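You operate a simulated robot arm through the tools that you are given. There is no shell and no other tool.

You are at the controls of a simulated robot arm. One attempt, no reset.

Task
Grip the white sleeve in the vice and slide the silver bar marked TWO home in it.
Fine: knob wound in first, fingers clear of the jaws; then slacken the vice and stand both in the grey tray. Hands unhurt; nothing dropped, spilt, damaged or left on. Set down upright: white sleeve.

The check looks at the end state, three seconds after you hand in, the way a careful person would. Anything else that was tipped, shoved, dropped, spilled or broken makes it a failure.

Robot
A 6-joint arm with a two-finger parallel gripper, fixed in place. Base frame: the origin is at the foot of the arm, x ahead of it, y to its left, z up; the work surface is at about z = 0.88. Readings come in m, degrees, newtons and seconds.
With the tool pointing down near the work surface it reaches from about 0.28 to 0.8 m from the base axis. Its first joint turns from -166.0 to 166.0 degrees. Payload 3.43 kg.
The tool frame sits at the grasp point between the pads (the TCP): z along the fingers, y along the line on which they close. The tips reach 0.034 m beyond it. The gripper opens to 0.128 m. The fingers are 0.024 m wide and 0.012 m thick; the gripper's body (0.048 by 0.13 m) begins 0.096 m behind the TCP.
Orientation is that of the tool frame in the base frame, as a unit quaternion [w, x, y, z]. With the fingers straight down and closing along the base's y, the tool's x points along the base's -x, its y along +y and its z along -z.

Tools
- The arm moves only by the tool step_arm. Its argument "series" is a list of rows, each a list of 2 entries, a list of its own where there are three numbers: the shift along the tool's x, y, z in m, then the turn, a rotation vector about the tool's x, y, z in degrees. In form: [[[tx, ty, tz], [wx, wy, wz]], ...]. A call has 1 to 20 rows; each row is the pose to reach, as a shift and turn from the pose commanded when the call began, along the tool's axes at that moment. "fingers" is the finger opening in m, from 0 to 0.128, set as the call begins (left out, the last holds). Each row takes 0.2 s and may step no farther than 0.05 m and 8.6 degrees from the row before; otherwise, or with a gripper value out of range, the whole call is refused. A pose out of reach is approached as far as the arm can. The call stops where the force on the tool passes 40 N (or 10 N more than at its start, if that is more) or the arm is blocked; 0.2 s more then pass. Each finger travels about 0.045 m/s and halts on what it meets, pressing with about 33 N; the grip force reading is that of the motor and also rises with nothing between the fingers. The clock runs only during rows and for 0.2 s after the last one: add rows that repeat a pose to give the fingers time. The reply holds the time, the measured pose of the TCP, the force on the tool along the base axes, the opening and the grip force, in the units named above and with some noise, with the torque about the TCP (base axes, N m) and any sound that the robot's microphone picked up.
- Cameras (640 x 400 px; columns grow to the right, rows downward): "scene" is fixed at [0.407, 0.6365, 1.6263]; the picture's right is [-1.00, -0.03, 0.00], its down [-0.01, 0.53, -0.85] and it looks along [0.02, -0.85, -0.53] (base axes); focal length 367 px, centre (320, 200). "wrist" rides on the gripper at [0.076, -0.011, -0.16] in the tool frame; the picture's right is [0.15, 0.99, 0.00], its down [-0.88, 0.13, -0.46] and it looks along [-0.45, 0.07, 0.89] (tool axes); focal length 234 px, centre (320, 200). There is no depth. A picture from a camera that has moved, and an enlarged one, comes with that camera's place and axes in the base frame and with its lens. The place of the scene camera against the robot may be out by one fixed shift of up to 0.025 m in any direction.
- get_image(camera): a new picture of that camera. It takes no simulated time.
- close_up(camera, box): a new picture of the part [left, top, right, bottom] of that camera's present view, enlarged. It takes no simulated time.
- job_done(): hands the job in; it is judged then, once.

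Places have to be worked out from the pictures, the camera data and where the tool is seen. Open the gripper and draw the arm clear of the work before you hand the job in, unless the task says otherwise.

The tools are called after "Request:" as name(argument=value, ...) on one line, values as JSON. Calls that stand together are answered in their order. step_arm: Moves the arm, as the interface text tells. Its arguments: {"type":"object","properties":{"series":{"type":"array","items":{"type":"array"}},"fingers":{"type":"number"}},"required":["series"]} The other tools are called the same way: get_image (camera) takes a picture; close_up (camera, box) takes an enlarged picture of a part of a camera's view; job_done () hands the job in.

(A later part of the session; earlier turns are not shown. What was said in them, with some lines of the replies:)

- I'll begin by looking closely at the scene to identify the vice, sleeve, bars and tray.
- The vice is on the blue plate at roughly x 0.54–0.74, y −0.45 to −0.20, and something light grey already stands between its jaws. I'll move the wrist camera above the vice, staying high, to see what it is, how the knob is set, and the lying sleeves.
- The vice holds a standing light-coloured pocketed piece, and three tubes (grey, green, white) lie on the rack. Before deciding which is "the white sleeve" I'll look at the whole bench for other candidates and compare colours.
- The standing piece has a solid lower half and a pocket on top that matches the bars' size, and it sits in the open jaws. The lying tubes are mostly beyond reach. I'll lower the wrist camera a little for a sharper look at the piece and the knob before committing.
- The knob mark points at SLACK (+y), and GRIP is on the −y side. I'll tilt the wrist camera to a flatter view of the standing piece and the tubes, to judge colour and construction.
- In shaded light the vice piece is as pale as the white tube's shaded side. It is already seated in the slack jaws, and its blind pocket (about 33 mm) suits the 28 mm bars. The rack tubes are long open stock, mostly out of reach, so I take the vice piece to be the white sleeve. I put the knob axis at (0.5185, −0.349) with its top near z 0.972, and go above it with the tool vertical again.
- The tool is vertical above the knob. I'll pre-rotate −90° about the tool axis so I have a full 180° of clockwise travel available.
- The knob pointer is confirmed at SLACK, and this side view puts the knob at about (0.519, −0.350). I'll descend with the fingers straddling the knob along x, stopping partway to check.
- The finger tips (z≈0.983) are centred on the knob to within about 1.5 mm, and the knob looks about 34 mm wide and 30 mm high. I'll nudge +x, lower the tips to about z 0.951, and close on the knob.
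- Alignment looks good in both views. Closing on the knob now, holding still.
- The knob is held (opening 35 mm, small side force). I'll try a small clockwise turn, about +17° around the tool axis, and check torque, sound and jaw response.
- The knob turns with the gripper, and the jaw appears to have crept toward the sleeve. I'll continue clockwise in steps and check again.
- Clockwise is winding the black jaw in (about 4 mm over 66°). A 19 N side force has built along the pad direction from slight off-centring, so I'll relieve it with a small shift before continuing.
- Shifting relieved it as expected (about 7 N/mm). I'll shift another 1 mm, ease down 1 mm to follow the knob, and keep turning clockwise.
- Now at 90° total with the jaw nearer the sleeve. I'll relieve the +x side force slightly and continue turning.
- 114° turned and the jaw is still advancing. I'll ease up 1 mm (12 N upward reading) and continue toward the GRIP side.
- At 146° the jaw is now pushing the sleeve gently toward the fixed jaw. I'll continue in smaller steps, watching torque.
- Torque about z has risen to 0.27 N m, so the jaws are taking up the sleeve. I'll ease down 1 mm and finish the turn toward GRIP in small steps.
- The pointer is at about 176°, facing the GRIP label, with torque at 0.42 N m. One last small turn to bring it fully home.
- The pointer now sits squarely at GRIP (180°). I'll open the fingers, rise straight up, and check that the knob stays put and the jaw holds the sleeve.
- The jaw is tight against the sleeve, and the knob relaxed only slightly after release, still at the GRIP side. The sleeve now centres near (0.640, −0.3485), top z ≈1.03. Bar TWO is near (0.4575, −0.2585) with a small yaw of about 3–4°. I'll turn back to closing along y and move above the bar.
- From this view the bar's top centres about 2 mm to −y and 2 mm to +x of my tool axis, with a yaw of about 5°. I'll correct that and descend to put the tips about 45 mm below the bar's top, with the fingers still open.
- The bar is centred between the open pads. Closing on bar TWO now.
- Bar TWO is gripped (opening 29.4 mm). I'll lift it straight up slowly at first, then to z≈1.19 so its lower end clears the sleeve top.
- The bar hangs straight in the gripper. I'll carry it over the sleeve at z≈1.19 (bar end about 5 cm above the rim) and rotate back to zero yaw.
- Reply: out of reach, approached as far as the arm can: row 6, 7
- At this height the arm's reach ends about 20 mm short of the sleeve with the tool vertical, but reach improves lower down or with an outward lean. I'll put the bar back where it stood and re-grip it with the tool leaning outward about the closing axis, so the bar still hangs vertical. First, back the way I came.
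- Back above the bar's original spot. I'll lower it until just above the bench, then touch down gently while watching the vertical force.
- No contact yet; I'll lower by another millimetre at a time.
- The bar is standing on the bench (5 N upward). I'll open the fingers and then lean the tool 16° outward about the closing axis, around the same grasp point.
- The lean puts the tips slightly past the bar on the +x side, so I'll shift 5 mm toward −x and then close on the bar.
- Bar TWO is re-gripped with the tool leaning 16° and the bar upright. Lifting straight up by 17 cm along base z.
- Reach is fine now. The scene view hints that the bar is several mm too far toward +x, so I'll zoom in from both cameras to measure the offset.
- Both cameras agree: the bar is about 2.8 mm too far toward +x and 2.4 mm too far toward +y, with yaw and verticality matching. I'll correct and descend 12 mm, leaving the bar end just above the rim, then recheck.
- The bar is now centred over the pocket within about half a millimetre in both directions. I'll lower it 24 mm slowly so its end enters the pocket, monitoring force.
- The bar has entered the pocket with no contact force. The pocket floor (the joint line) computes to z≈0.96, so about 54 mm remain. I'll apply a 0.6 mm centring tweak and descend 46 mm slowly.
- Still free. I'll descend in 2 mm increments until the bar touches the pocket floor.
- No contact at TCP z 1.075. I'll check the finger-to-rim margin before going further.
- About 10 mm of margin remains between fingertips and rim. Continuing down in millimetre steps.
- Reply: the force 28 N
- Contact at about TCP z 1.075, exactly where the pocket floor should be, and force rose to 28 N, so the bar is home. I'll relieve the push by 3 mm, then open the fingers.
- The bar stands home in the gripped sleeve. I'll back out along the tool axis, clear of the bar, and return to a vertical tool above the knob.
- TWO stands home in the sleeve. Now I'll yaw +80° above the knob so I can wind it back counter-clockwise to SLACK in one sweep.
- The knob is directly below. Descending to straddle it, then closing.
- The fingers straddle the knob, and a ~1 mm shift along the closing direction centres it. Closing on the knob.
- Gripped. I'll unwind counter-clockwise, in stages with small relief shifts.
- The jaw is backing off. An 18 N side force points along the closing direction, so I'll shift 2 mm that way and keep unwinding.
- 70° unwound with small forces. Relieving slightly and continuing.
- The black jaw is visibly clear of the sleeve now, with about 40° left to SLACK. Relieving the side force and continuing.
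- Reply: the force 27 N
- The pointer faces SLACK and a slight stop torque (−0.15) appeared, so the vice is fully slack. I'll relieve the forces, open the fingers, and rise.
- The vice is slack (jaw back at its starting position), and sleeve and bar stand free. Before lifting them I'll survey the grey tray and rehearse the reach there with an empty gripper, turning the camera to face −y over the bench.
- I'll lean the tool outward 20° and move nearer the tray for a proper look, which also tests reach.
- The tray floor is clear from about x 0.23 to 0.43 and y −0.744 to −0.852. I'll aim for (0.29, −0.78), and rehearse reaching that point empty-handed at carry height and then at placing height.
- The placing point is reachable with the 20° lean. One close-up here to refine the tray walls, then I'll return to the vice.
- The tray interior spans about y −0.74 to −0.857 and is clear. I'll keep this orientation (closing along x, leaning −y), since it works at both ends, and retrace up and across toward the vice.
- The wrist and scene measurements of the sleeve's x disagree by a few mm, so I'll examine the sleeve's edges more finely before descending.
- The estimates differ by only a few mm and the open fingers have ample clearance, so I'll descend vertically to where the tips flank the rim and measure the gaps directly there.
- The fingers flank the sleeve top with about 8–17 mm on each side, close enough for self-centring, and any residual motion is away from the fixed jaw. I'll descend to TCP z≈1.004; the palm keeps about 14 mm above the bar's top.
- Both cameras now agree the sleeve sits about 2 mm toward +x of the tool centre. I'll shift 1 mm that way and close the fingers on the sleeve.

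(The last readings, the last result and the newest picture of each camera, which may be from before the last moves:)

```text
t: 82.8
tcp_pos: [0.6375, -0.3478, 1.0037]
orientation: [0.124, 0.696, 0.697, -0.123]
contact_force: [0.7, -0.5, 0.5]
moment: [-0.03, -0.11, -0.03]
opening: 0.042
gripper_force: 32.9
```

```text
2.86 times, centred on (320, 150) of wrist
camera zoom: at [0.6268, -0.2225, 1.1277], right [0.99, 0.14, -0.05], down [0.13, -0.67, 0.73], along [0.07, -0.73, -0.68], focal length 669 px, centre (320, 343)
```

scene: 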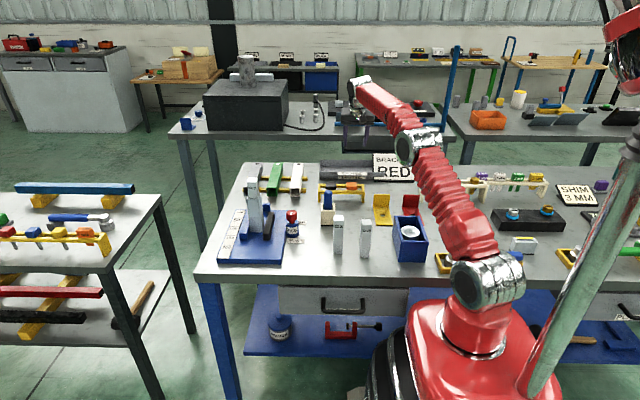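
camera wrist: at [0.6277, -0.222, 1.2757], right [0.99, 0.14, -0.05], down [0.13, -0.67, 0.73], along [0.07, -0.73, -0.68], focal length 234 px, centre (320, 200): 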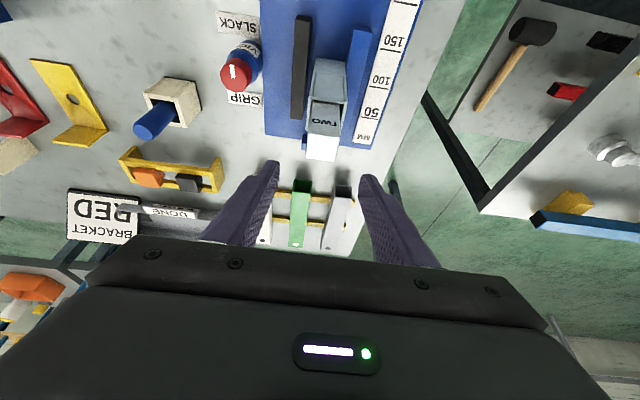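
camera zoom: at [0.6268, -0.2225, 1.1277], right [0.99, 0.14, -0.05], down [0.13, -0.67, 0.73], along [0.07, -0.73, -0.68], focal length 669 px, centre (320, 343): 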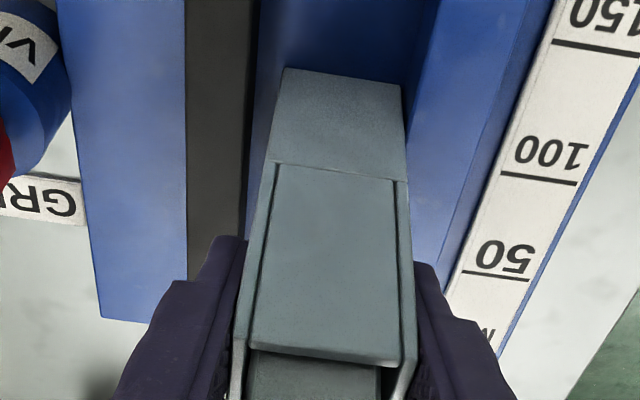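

The sleeve is held (opening 42 mm, negligible side force). I'll lift straight up slowly, first 2 cm.

Request:
step_arm(series=[[[-0.0017, 0, -0.0047], [0, 0, 0]], [[-0.0034, 0, -0.0094], [0, 0, 0]], [[-0.0051, 0, -0.0141], [0, 0, 0]], [[-0.0068, 0, -0.0188], [0, 0, 0]], [[-0.0068, 0, -0.0188], [0, 0, 0]]])

Request:
close_up(camera="scene", box=[230, 150, 310, 240])

Request:
close_up(camera="wrist", box=[240, 80, 400, 220])

```text
t: 84.0
tcp_pos: [0.6394, -0.348, 1.0249]
orientation: [0.124, 0.697, 0.696, -0.123]
contact_force: [0.8, 0.1, -3.5]
moment: [0.04, -0.01, 0.02]
opening: 0.0419
gripper_force: 33.0
```

```text
4.44 times, centred on (270, 195) of scene
camera zoom: at [0.407, 0.6365, 1.6263], right [-1.0, -0.03, 0.0], down [-0.01, 0.53, -0.85], along [0.02, -0.85, -0.53], focal length 1631 px, centre (542, 222)
```

zoom: 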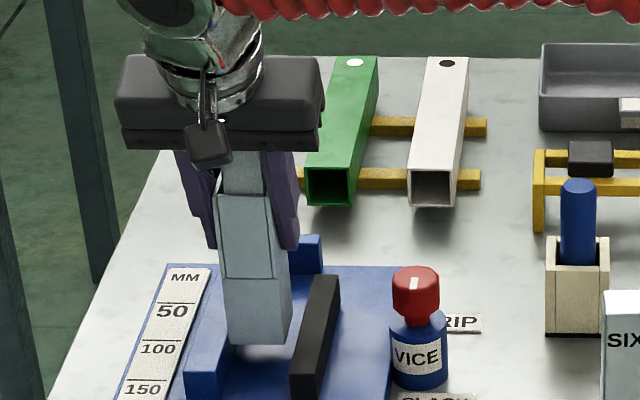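

```text
2.86 times, centred on (320, 150) of wrist
camera zoom: at [0.6274, -0.2221, 1.148], right [0.99, 0.14, -0.05], down [0.13, -0.67, 0.73], along [0.07, -0.73, -0.68], focal length 669 px, centre (320, 343)
```

zoom: 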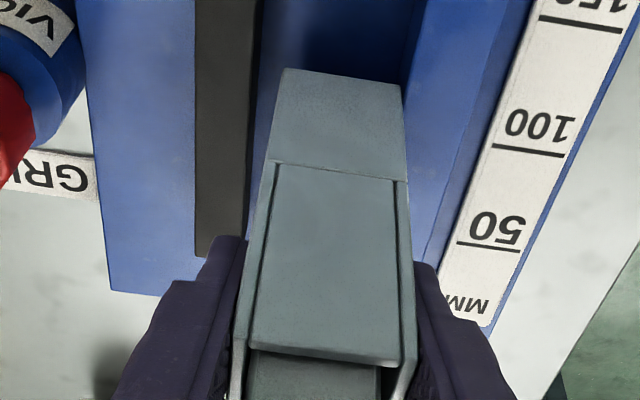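

Lifting cleanly (about 3.5 N weight, no slip). Continuing up to z≈1.13, so the sleeve base is above everything on the path.

Request:
step_arm(series=[[[-0.0086, 0, -0.0235], [0, 0, 0]], [[-0.0171, 0, -0.047], [0, 0, 0]], [[-0.0257, 0, -0.0705], [0, 0, 0]], [[-0.0325, 0, -0.0893], [0, 0, 0]], [[-0.0359, 0, -0.0987], [0, 0, 0]], [[-0.0359, 0, -0.0987], [0, 0, 0]]])

Request:
get_image(camera="scene")

```text
t: 85.4
tcp_pos: [0.6374, -0.3471, 1.1311]
orientation: [0.125, 0.696, 0.697, -0.123]
contact_force: [-0.1, 0.2, -3.3]
moment: [0.01, 0.0, 0.0]
opening: 0.0419
gripper_force: 33.0
```

```text
taken
```

scene: 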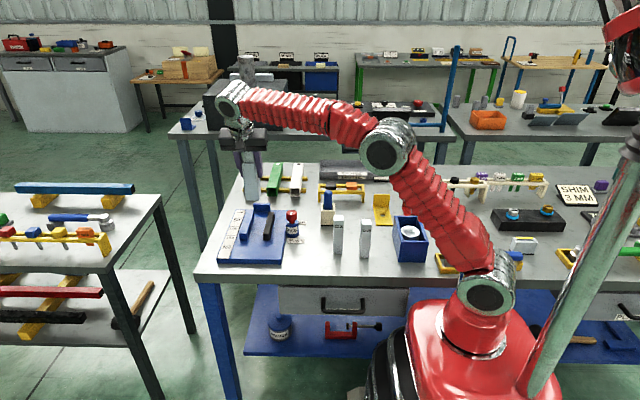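

The sleeve with bar is clear of the vice. Now moving at height across the bench toward (0.45, −0.50), smoothly.

Request:
step_arm(series=[[[-0.0094, -0.0118, 0.0022], [0, 0, 0]], [[-0.0263, -0.0329, 0.006], [0, 0, 0]], [[-0.047, -0.0588, 0.0108], [0, 0, 0]], [[-0.0676, -0.0846, 0.0155], [0, 0, 0]], [[-0.0883, -0.1105, 0.0202], [0, 0, 0]], [[-0.109, -0.1363, 0.0249], [0, 0, 0]], [[-0.1278, -0.1598, 0.0292], [0, 0, 0]], [[-0.1428, -0.1786, 0.0327], [0, 0, 0]], [[-0.1503, -0.188, 0.0344], [0, 0, 0]], [[-0.1503, -0.188, 0.0344], [0, 0, 0]]])

```text
t: 87.6
tcp_pos: [0.4507, -0.5011, 1.1493]
orientation: [0.124, 0.696, 0.696, -0.123]
contact_force: [-0.3, 0.3, -3.6]
moment: [-0.03, -0.04, 0.01]
opening: 0.0416
gripper_force: 32.8
```

Steady. Continuing to (0.29, −0.70, 1.10), just short of the tray.

Request:
step_arm(series=[[[-0.0085, -0.008, 0.0057], [0, 0, 0]], [[-0.0255, -0.0241, 0.0171], [0, 0, 0]], [[-0.0468, -0.0442, 0.0314], [0, 0, 0]], [[-0.068, -0.0643, 0.0457], [0, 0, 0]], [[-0.0893, -0.0844, 0.06], [0, 0, 0]], [[-0.1106, -0.1045, 0.0743], [0, 0, 0]], [[-0.1318, -0.1245, 0.0886], [0, 0, 0]], [[-0.1531, -0.1446, 0.1029], [0, 0, 0]], [[-0.1658, -0.1567, 0.1114], [0, 0, 0]], [[-0.1701, -0.1607, 0.1143], [0, 0, 0]], [[-0.1701, -0.1607, 0.1143], [0, 0, 0]]])

Request:
get_image(camera="wrist")

Request:
close_up(camera="scene", box=[280, 100, 420, 220])

```text
t: 90.0
tcp_pos: [0.2898, -0.7008, 1.099]
orientation: [0.123, 0.696, 0.696, -0.123]
contact_force: [0.0, -0.3, -3.8]
moment: [0.03, 0.0, -0.03]
opening: 0.0414
gripper_force: 33.8
```

```text
taken
camera wrist: at [0.2779, -0.5747, 1.2235], right [0.99, 0.14, -0.05], down [0.13, -0.67, 0.73], along [0.07, -0.73, -0.68], focal length 234 px, centre (320, 200)
```

wrist: 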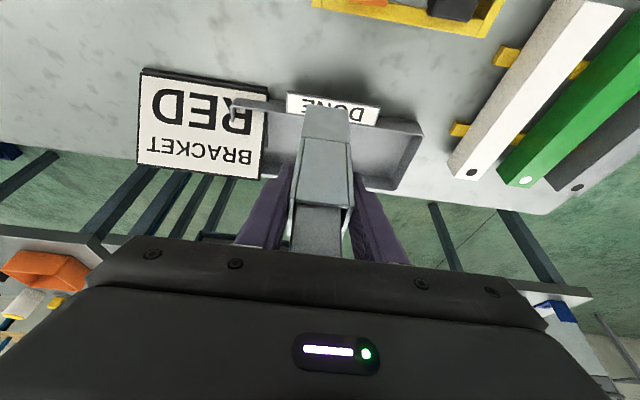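

```text
3.33 times, centred on (350, 160) of scene
camera zoom: at [0.407, 0.6365, 1.6263], right [-1.0, -0.03, 0.0], down [-0.01, 0.53, -0.85], along [0.02, -0.85, -0.53], focal length 1223 px, centre (220, 333)
```

zoom: 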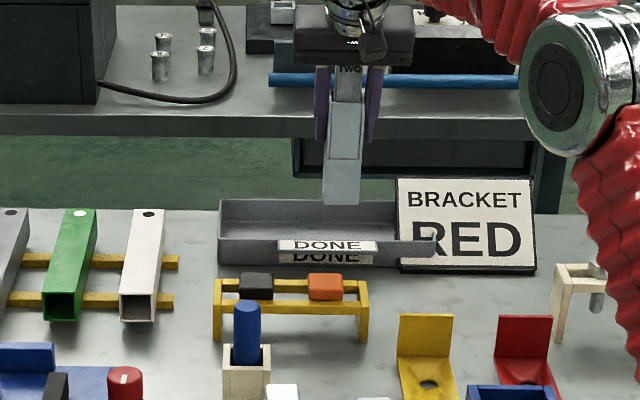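

The sleeve and bar hang upright in front of the tray. I'll move out over the tray floor to (0.29, −0.782) while easing down to z 1.05; the base stays above the 0.92 rim.

Request:
step_arm(series=[[[-0.0149, 0, 0.0184], [0, 0, 0]], [[-0.0297, 0, 0.0369], [0, 0, 0]], [[-0.0446, 0, 0.0553], [0, 0, 0]], [[-0.0594, 0, 0.0738], [0, 0, 0]], [[-0.0594, 0, 0.0738], [0, 0, 0]]])

Request:
close_up(camera="scene", box=[290, 120, 420, 210])

Request:
get_image(camera="wrist")

```text
t: 91.2
tcp_pos: [0.2887, -0.7809, 1.0502]
orientation: [0.125, 0.696, 0.697, -0.122]
contact_force: [0.1, 0.9, -4.4]
moment: [-0.02, 0.0, 0.01]
opening: 0.0418
gripper_force: 32.8
```

```text
4.44 times, centred on (355, 165) of scene
camera zoom: at [0.407, 0.6365, 1.6263], right [-1.0, -0.03, 0.0], down [-0.01, 0.53, -0.85], along [0.02, -0.85, -0.53], focal length 1631 px, centre (164, 356)
```

zoom: 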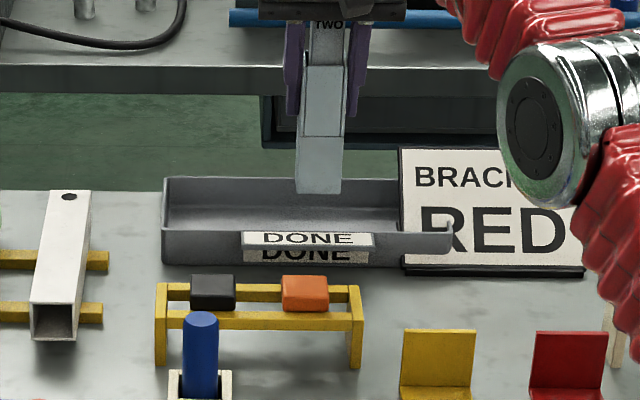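

```text
taken
camera wrist: at [0.2781, -0.6542, 1.1745], right [0.99, 0.14, -0.05], down [0.13, -0.67, 0.73], along [0.07, -0.73, -0.68], focal length 234 px, centre (320, 200)
```

wrist: 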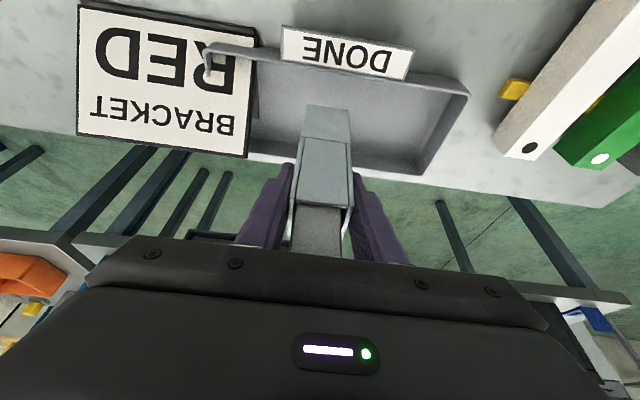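

The sleeve sits over clear tray floor (about y −0.765 to −0.806, well inside the walls). Lowering 45 mm, then creeping down to contact.

Request:
step_arm(series=[[[0.0034, 0, 0.0094], [0, 0, 0]], [[0.0068, 0, 0.0188], [0, 0, 0]], [[0.0103, 0, 0.0282], [0, 0, 0]], [[0.0137, 0, 0.0376], [0, 0, 0]], [[0.0154, 0, 0.0423], [0, 0, 0]], [[0.0154, 0, 0.0423], [0, 0, 0]]])

Request:
step_arm(series=[[[0.0007, 0, 0.0019], [0, 0, 0]], [[0.0014, 0, 0.0038], [0, 0, 0]], [[0.0014, 0, 0.0038], [0, 0, 0]]])

```text
t: 92.6
tcp_pos: [0.2909, -0.782, 1.0055]
orientation: [0.124, 0.696, 0.697, -0.122]
contact_force: [-0.1, 0.6, -4.0]
moment: [0.05, -0.01, 0.02]
opening: 0.0415
gripper_force: 33.3
```

```text
t: 93.4
tcp_pos: [0.2902, -0.7822, 1.0005]
orientation: [0.125, 0.696, 0.696, -0.123]
contact_force: [0.5, -0.8, -3.9]
moment: [0.02, 0.01, -0.01]
opening: 0.0418
gripper_force: 33.4
```

Still hanging free (−3.9 N). Continuing down in small steps.

Request:
step_arm(series=[[[0.0003, 0, 0.0009], [0, 0, 0]], [[0.0007, 0, 0.0019], [0, 0, 0]], [[0.0007, 0, 0.0019], [0, 0, 0]]])

Request:
step_arm(series=[[[0.0003, 0, 0.0009], [0, 0, 0]], [[0.0007, 0, 0.0019], [0, 0, 0]], [[0.0007, 0, 0.0019], [0, 0, 0]]])

```text
t: 94.2
tcp_pos: [0.2891, -0.7807, 1.0001]
orientation: [0.124, 0.696, 0.696, -0.123]
contact_force: [-0.1, 0.9, -4.0]
moment: [0.01, 0.05, -0.01]
opening: 0.0415
gripper_force: 33.0
```

```text
t: 95.0
tcp_pos: [0.2894, -0.7807, 0.9958]
orientation: [0.124, 0.696, 0.696, -0.122]
contact_force: [0.2, -0.7, -4.2]
moment: [0.01, 0.01, 0.0]
opening: 0.0417
gripper_force: 33.1
```

Request:
step_arm(series=[[[0.0003, 0, 0.0009], [0, 0, 0]], [[0.0007, 0, 0.0019], [0, 0, 0]], [[0.0007, 0, 0.0019], [0, 0, 0]]])

Request:
close_up(camera="wrist", box=[230, 30, 430, 180])

Request:
close_up(camera="scene", box=[310, 130, 390, 200])

```text
t: 95.8
tcp_pos: [0.2891, -0.7798, 0.9944]
orientation: [0.124, 0.696, 0.696, -0.122]
contact_force: [0.3, -0.7, -3.6]
moment: [-0.02, 0.03, 0.01]
opening: 0.0416
gripper_force: 32.5
```

```text
2.67 times, centred on (330, 105) of wrist
camera zoom: at [0.2789, -0.6549, 1.1188], right [0.99, 0.14, -0.05], down [0.13, -0.67, 0.73], along [0.07, -0.73, -0.68], focal length 624 px, centre (293, 453)
```

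zoom: 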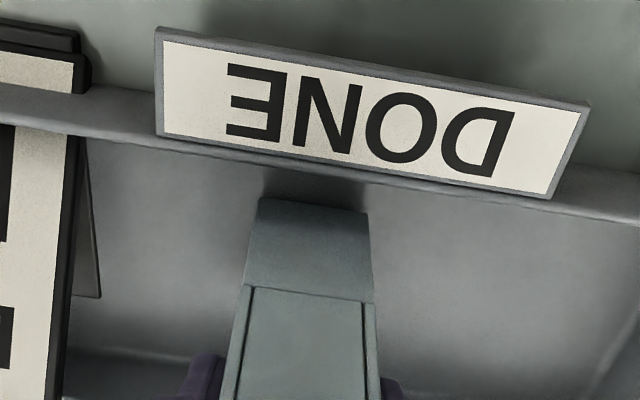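

```text
5.71 times, centred on (350, 165) of scene
camera zoom: at [0.407, 0.6365, 1.6263], right [-1.0, -0.03, 0.0], down [-0.01, 0.53, -0.85], along [0.02, -0.85, -0.53], focal length 2097 px, centre (149, 400)
```

zoom: 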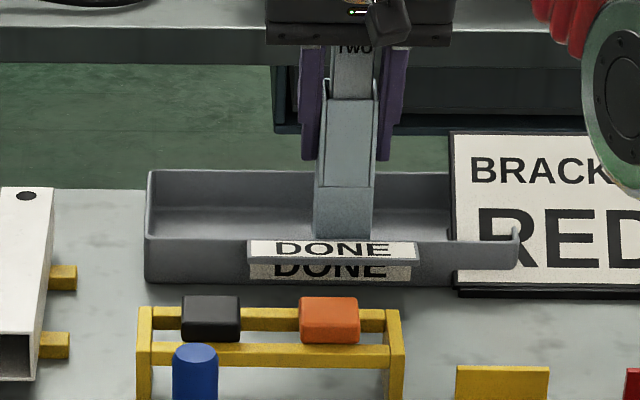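

The base is casting a tight contact shadow, so it is nearly down. Another couple of millimetres.

Request:
step_arm(series=[[[0.0003, 0, 0.0009], [0, 0, 0]], [[0.0007, 0, 0.0019], [0, 0, 0]], [[0.0007, 0, 0.0019], [0, 0, 0]]])

Request:
step_arm(series=[[[0.0003, 0, 0.0009], [0, 0, 0]], [[0.0007, 0, 0.0019], [0, 0, 0]], [[0.0007, 0, 0.0019], [0, 0, 0]]])

```text
t: 96.6
tcp_pos: [0.2891, -0.78, 0.9939]
orientation: [0.123, 0.697, 0.696, -0.122]
contact_force: [0.2, 0.8, -4.1]
moment: [0.01, -0.03, 0.03]
opening: 0.0414
gripper_force: 33.3
```

```text
t: 97.4
tcp_pos: [0.289, -0.7815, 0.9911]
orientation: [0.124, 0.696, 0.697, -0.123]
contact_force: [-1.0, -0.2, -3.2]
moment: [0.02, 0.02, -0.03]
opening: 0.0417
gripper_force: 33.0
```

Request:
step_arm(series=[[[0.0003, 0, 0.0009], [0, 0, 0]], [[0.0007, 0, 0.0019], [0, 0, 0]], [[0.0007, 0, 0.0019], [0, 0, 0]]])

```text
t: 98.2
tcp_pos: [0.2881, -0.7803, 0.9902]
orientation: [0.123, 0.696, 0.696, -0.123]
contact_force: [-1.2, 1.8, 4.2]
moment: [0.25, 0.21, -0.05]
opening: 0.0416
gripper_force: 33.2
```

Contact: the vertical force has swung to +4 N, so the sleeve is standing on the tray floor. Opening the fingers gently to 65 mm.

Request:
step_arm(series=[[[0, 0, 0], [0, 0, 0]], [[0, 0, 0], [0, 0, 0]], [[0, 0, 0], [0, 0, 0]], [[0, 0, 0], [0, 0, 0]]], fingers=0.065)

Request:
close_up(camera="scene", box=[310, 130, 390, 200])

Request:
close_up(camera="wrist", box=[230, 50, 430, 240])

```text
t: 99.2
tcp_pos: [0.2902, -0.782, 0.9884]
orientation: [0.124, 0.696, 0.696, -0.123]
contact_force: [0.3, 0.4, -0.3]
moment: [-0.05, -0.01, 0.0]
opening: 0.0649
gripper_force: 0.0
```

```text
5.71 times, centred on (350, 165) of scene
camera zoom: at [0.407, 0.6365, 1.6263], right [-1.0, -0.03, 0.0], down [-0.01, 0.53, -0.85], along [0.02, -0.85, -0.53], focal length 2097 px, centre (149, 400)
```

zoom: 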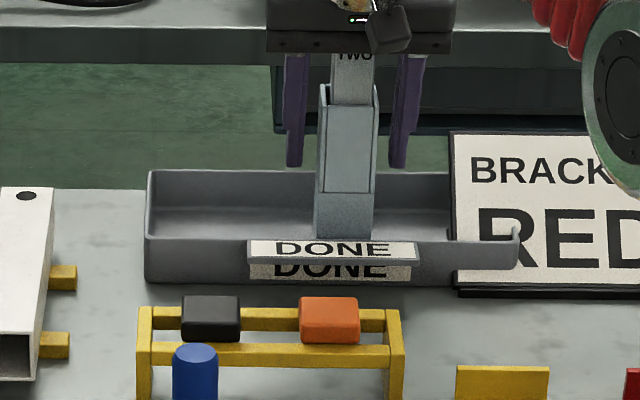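

```text
2.11 times, centred on (330, 145) of wrist
camera zoom: at [0.2782, -0.6551, 1.1128], right [0.99, 0.14, -0.05], down [0.13, -0.67, 0.73], along [0.07, -0.73, -0.68], focal length 493 px, centre (299, 316)
```

zoom: 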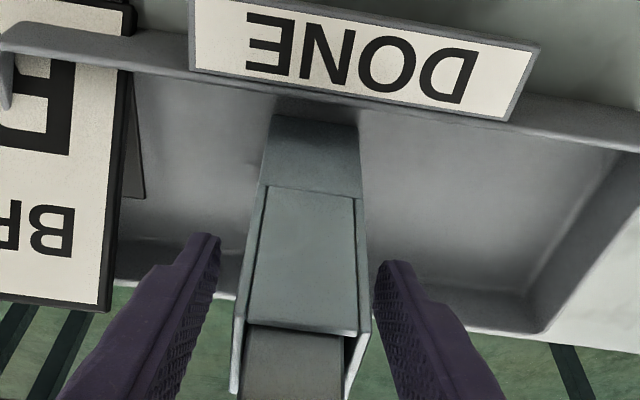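

Released and standing on its own. I'll back out along the tool axis (up and toward the robot), clear of the bar.

Request:
step_arm(series=[[[0, 0, -0.02], [0, 0, 0]], [[0, 0, -0.05], [0, 0, 0]], [[0, 0, -0.085], [0, 0, 0]], [[0, 0, -0.12], [0, 0, 0]], [[0, 0, -0.135], [0, 0, 0]], [[0, 0, -0.135], [0, 0, 0]]])

Request:
close_up(camera="scene", box=[300, 110, 420, 210])

Request:
get_image(camera="wrist")

```text
t: 100.6
tcp_pos: [0.2889, -0.7361, 1.1155]
orientation: [0.124, 0.697, 0.696, -0.123]
contact_force: [-0.1, -0.3, -0.7]
moment: [-0.01, 0.04, -0.02]
opening: 0.0652
gripper_force: 0.1
```

```text
4.00 times, centred on (360, 160) of scene
camera zoom: at [0.407, 0.6365, 1.6263], right [-1.0, -0.03, 0.0], down [-0.01, 0.53, -0.85], along [0.02, -0.85, -0.53], focal length 1468 px, centre (160, 360)
```

zoom: 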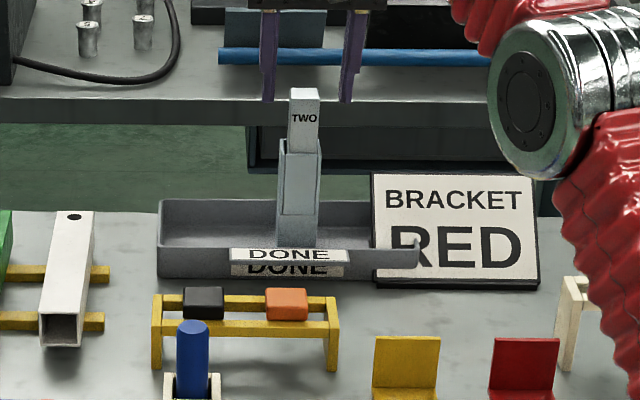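

```text
taken
camera wrist: at [0.2782, -0.6096, 1.2389], right [0.99, 0.14, -0.05], down [0.13, -0.67, 0.73], along [0.07, -0.73, -0.68], focal length 234 px, centre (320, 200)
```

wrist: 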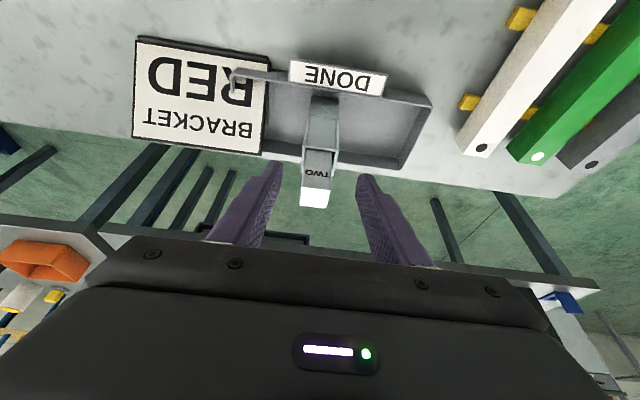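

Sleeve and bar stand upright in the grey tray. I'll draw the arm well clear, straightening the tool and returning toward its starting area.

Request:
step_arm(series=[[[0.0277, 0, -0.0234], [0, 0, 0]], [[0.0554, 0, -0.0468], [0, 0, 0]], [[0.083, 0, -0.0701], [0, 0, 0]], [[0.1107, 0, -0.0935], [0, 0, 0]], [[0.1107, 0, -0.0935], [0, 5, 0]], [[0.1107, 0, -0.0935], [0, 10, 0]], [[0.1107, 0, -0.0935], [0, 15, 0]], [[0.1107, 0, -0.0935], [0, 20, 0]], [[0.1107, 0, -0.0935], [0, 20, 0]]])

Request:
step_arm(series=[[[0.04, -0.005, -0.01], [0, 0, 0]], [[0.08, -0.01, -0.02], [0, 0, 0]], [[0.12, -0.015, -0.03], [0, 0, 0]], [[0.16, -0.02, -0.04], [0, 0, 0]], [[0.2, -0.025, -0.05], [0, 0, 0]], [[0.2, -0.025, -0.05], [0, 0, 0]]], fingers=0.1)

Request:
get_image(camera="scene")

Request:
close_up(camera="scene", box=[200, 130, 440, 290])

Request:
get_image(camera="wrist")

```text
t: 102.6
tcp_pos: [0.2895, -0.5985, 1.1647]
orientation: [0.001, 0.707, 0.707, 0.001]
contact_force: [-0.1, -0.5, -0.3]
moment: [-0.01, 0.01, -0.02]
opening: 0.0651
gripper_force: 0.2
```

```text
t: 104.0
tcp_pos: [0.2634, -0.3976, 1.2154]
orientation: [0.001, 0.707, 0.707, 0.001]
contact_force: [-0.8, -0.7, -0.3]
moment: [0.0, -0.02, 0.0]
opening: 0.1001
gripper_force: 0.2
```

```text
taken
```

scene: 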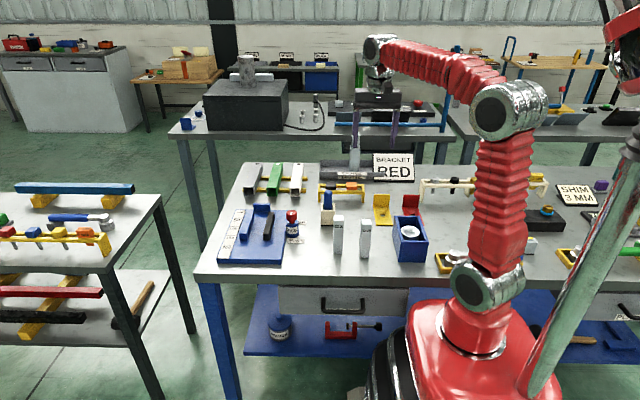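

```text
2.50 times, centred on (320, 210) of scene
camera zoom: at [0.407, 0.6365, 1.6263], right [-1.0, -0.03, 0.0], down [-0.01, 0.53, -0.85], along [0.02, -0.85, -0.53], focal length 918 px, centre (320, 175)
```

zoom: 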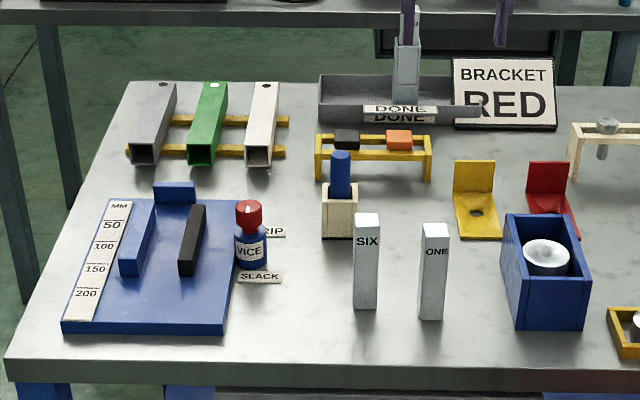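

```text
taken
camera wrist: at [0.2522, -0.3214, 1.3745], right [0.99, 0.15, 0.0], down [0.13, -0.88, 0.46], along [0.07, -0.45, -0.89], focal length 234 px, centre (320, 200)
```

wrist: 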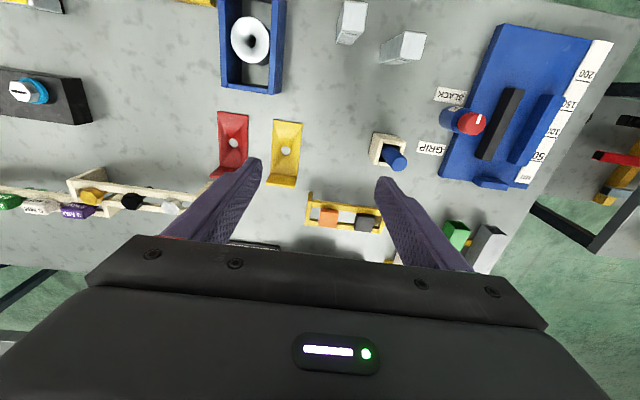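

The vice is empty and slack, and the other items look untouched. The fingers partly block the view of the tray, so I'll shift the arm aside a little and verify the final state closely.

Request:
step_arm(series=[[[0.02, -0.03, -0.01], [0, 0, 0]], [[0.04, -0.06, -0.02], [0, 0, 0]], [[0.06, -0.09, -0.03], [0, 0, 0]], [[0.07, -0.11, -0.03], [0, 0, 0]], [[0.07, -0.11, -0.03], [0, 0, 0]]])

Request:
close_up(camera="scene", box=[300, 120, 420, 210])

Request:
close_up(camera="scene", box=[260, 190, 320, 250])

Request:
get_image(camera="scene")

```text
t: 105.2
tcp_pos: [0.1551, -0.3285, 1.246]
orientation: [0.001, 0.707, 0.707, 0.0]
contact_force: [-1.1, -0.3, -0.2]
moment: [0.04, 0.02, 0.02]
opening: 0.0999
gripper_force: 0.1
```

```text
4.44 times, centred on (360, 165) of scene
camera zoom: at [0.407, 0.6365, 1.6263], right [-1.0, -0.03, 0.0], down [-0.01, 0.53, -0.85], along [0.02, -0.85, -0.53], focal length 1631 px, centre (142, 356)
```

zoom: 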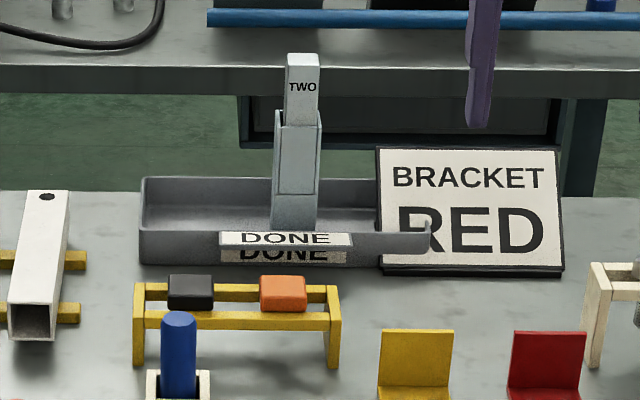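

```text
6.67 times, centred on (290, 220) of scene
camera zoom: at [0.407, 0.6365, 1.6263], right [-1.0, -0.03, 0.0], down [-0.01, 0.53, -0.85], along [0.02, -0.85, -0.53], focal length 2447 px, centre (520, 67)
```

zoom: 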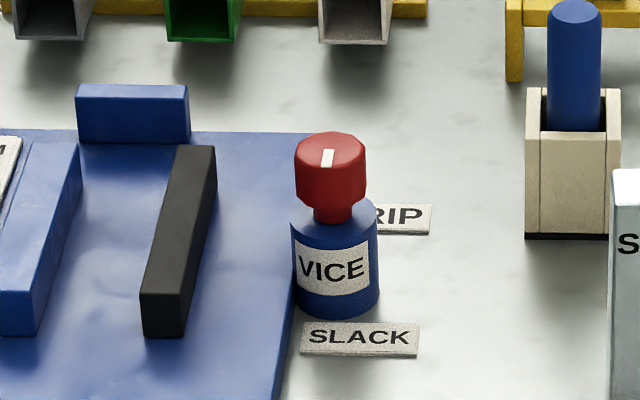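

```text
taken
```

scene: 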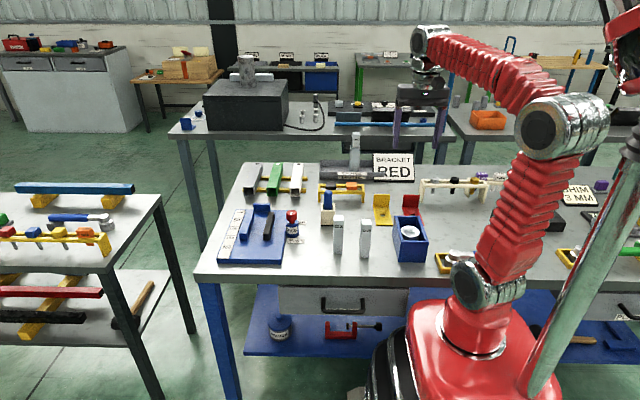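

Final state: sleeve and bar TWO stand upright in the grey DONE tray, the vice is slack with its knob at SLACK, and nothing else has been disturbed. The gripper is open and the arm clear. Handing in.

Request:
job_done()

```text
The job is handed in.
```

The job is handed in. The sleeve, with bar TWO seated fully home in it, is standing upright in the grey DONE tray. I haven't seen the result of the check.

- **Which sleeve:** I took the pale piece already standing in the open vice jaws to be the white sleeve. It looks light grey, and there is a clearly white tube lying on the rack. I chose the vice piece because it was already in the jaws and its blind pocket fits the bars. The rack tubes are long open stock, mostly out of the arm's reach. If you meant the white tube, the wrong piece was used.
- **Order of work:** I wound the knob in to GRIP first, with the fingers clear of the jaws, then slid bar TWO in until it met the pocket floor. After that I turned the knob back to SLACK and carried sleeve and bar together to the tray. When I let go at GRIP, the knob relaxed by roughly 20 degrees, but the jaw stayed against the sleeve.
- **Extra step:** I picked up bar TWO, found the sleeve just out of reach with the tool vertical, and set the bar back down upright. I then re-gripped it with the tool leaning outward.
- **End state:** The vice is empty and slack, and the other items look undisturbed in the last pictures. The gripper is open and the arm is drawn clear.
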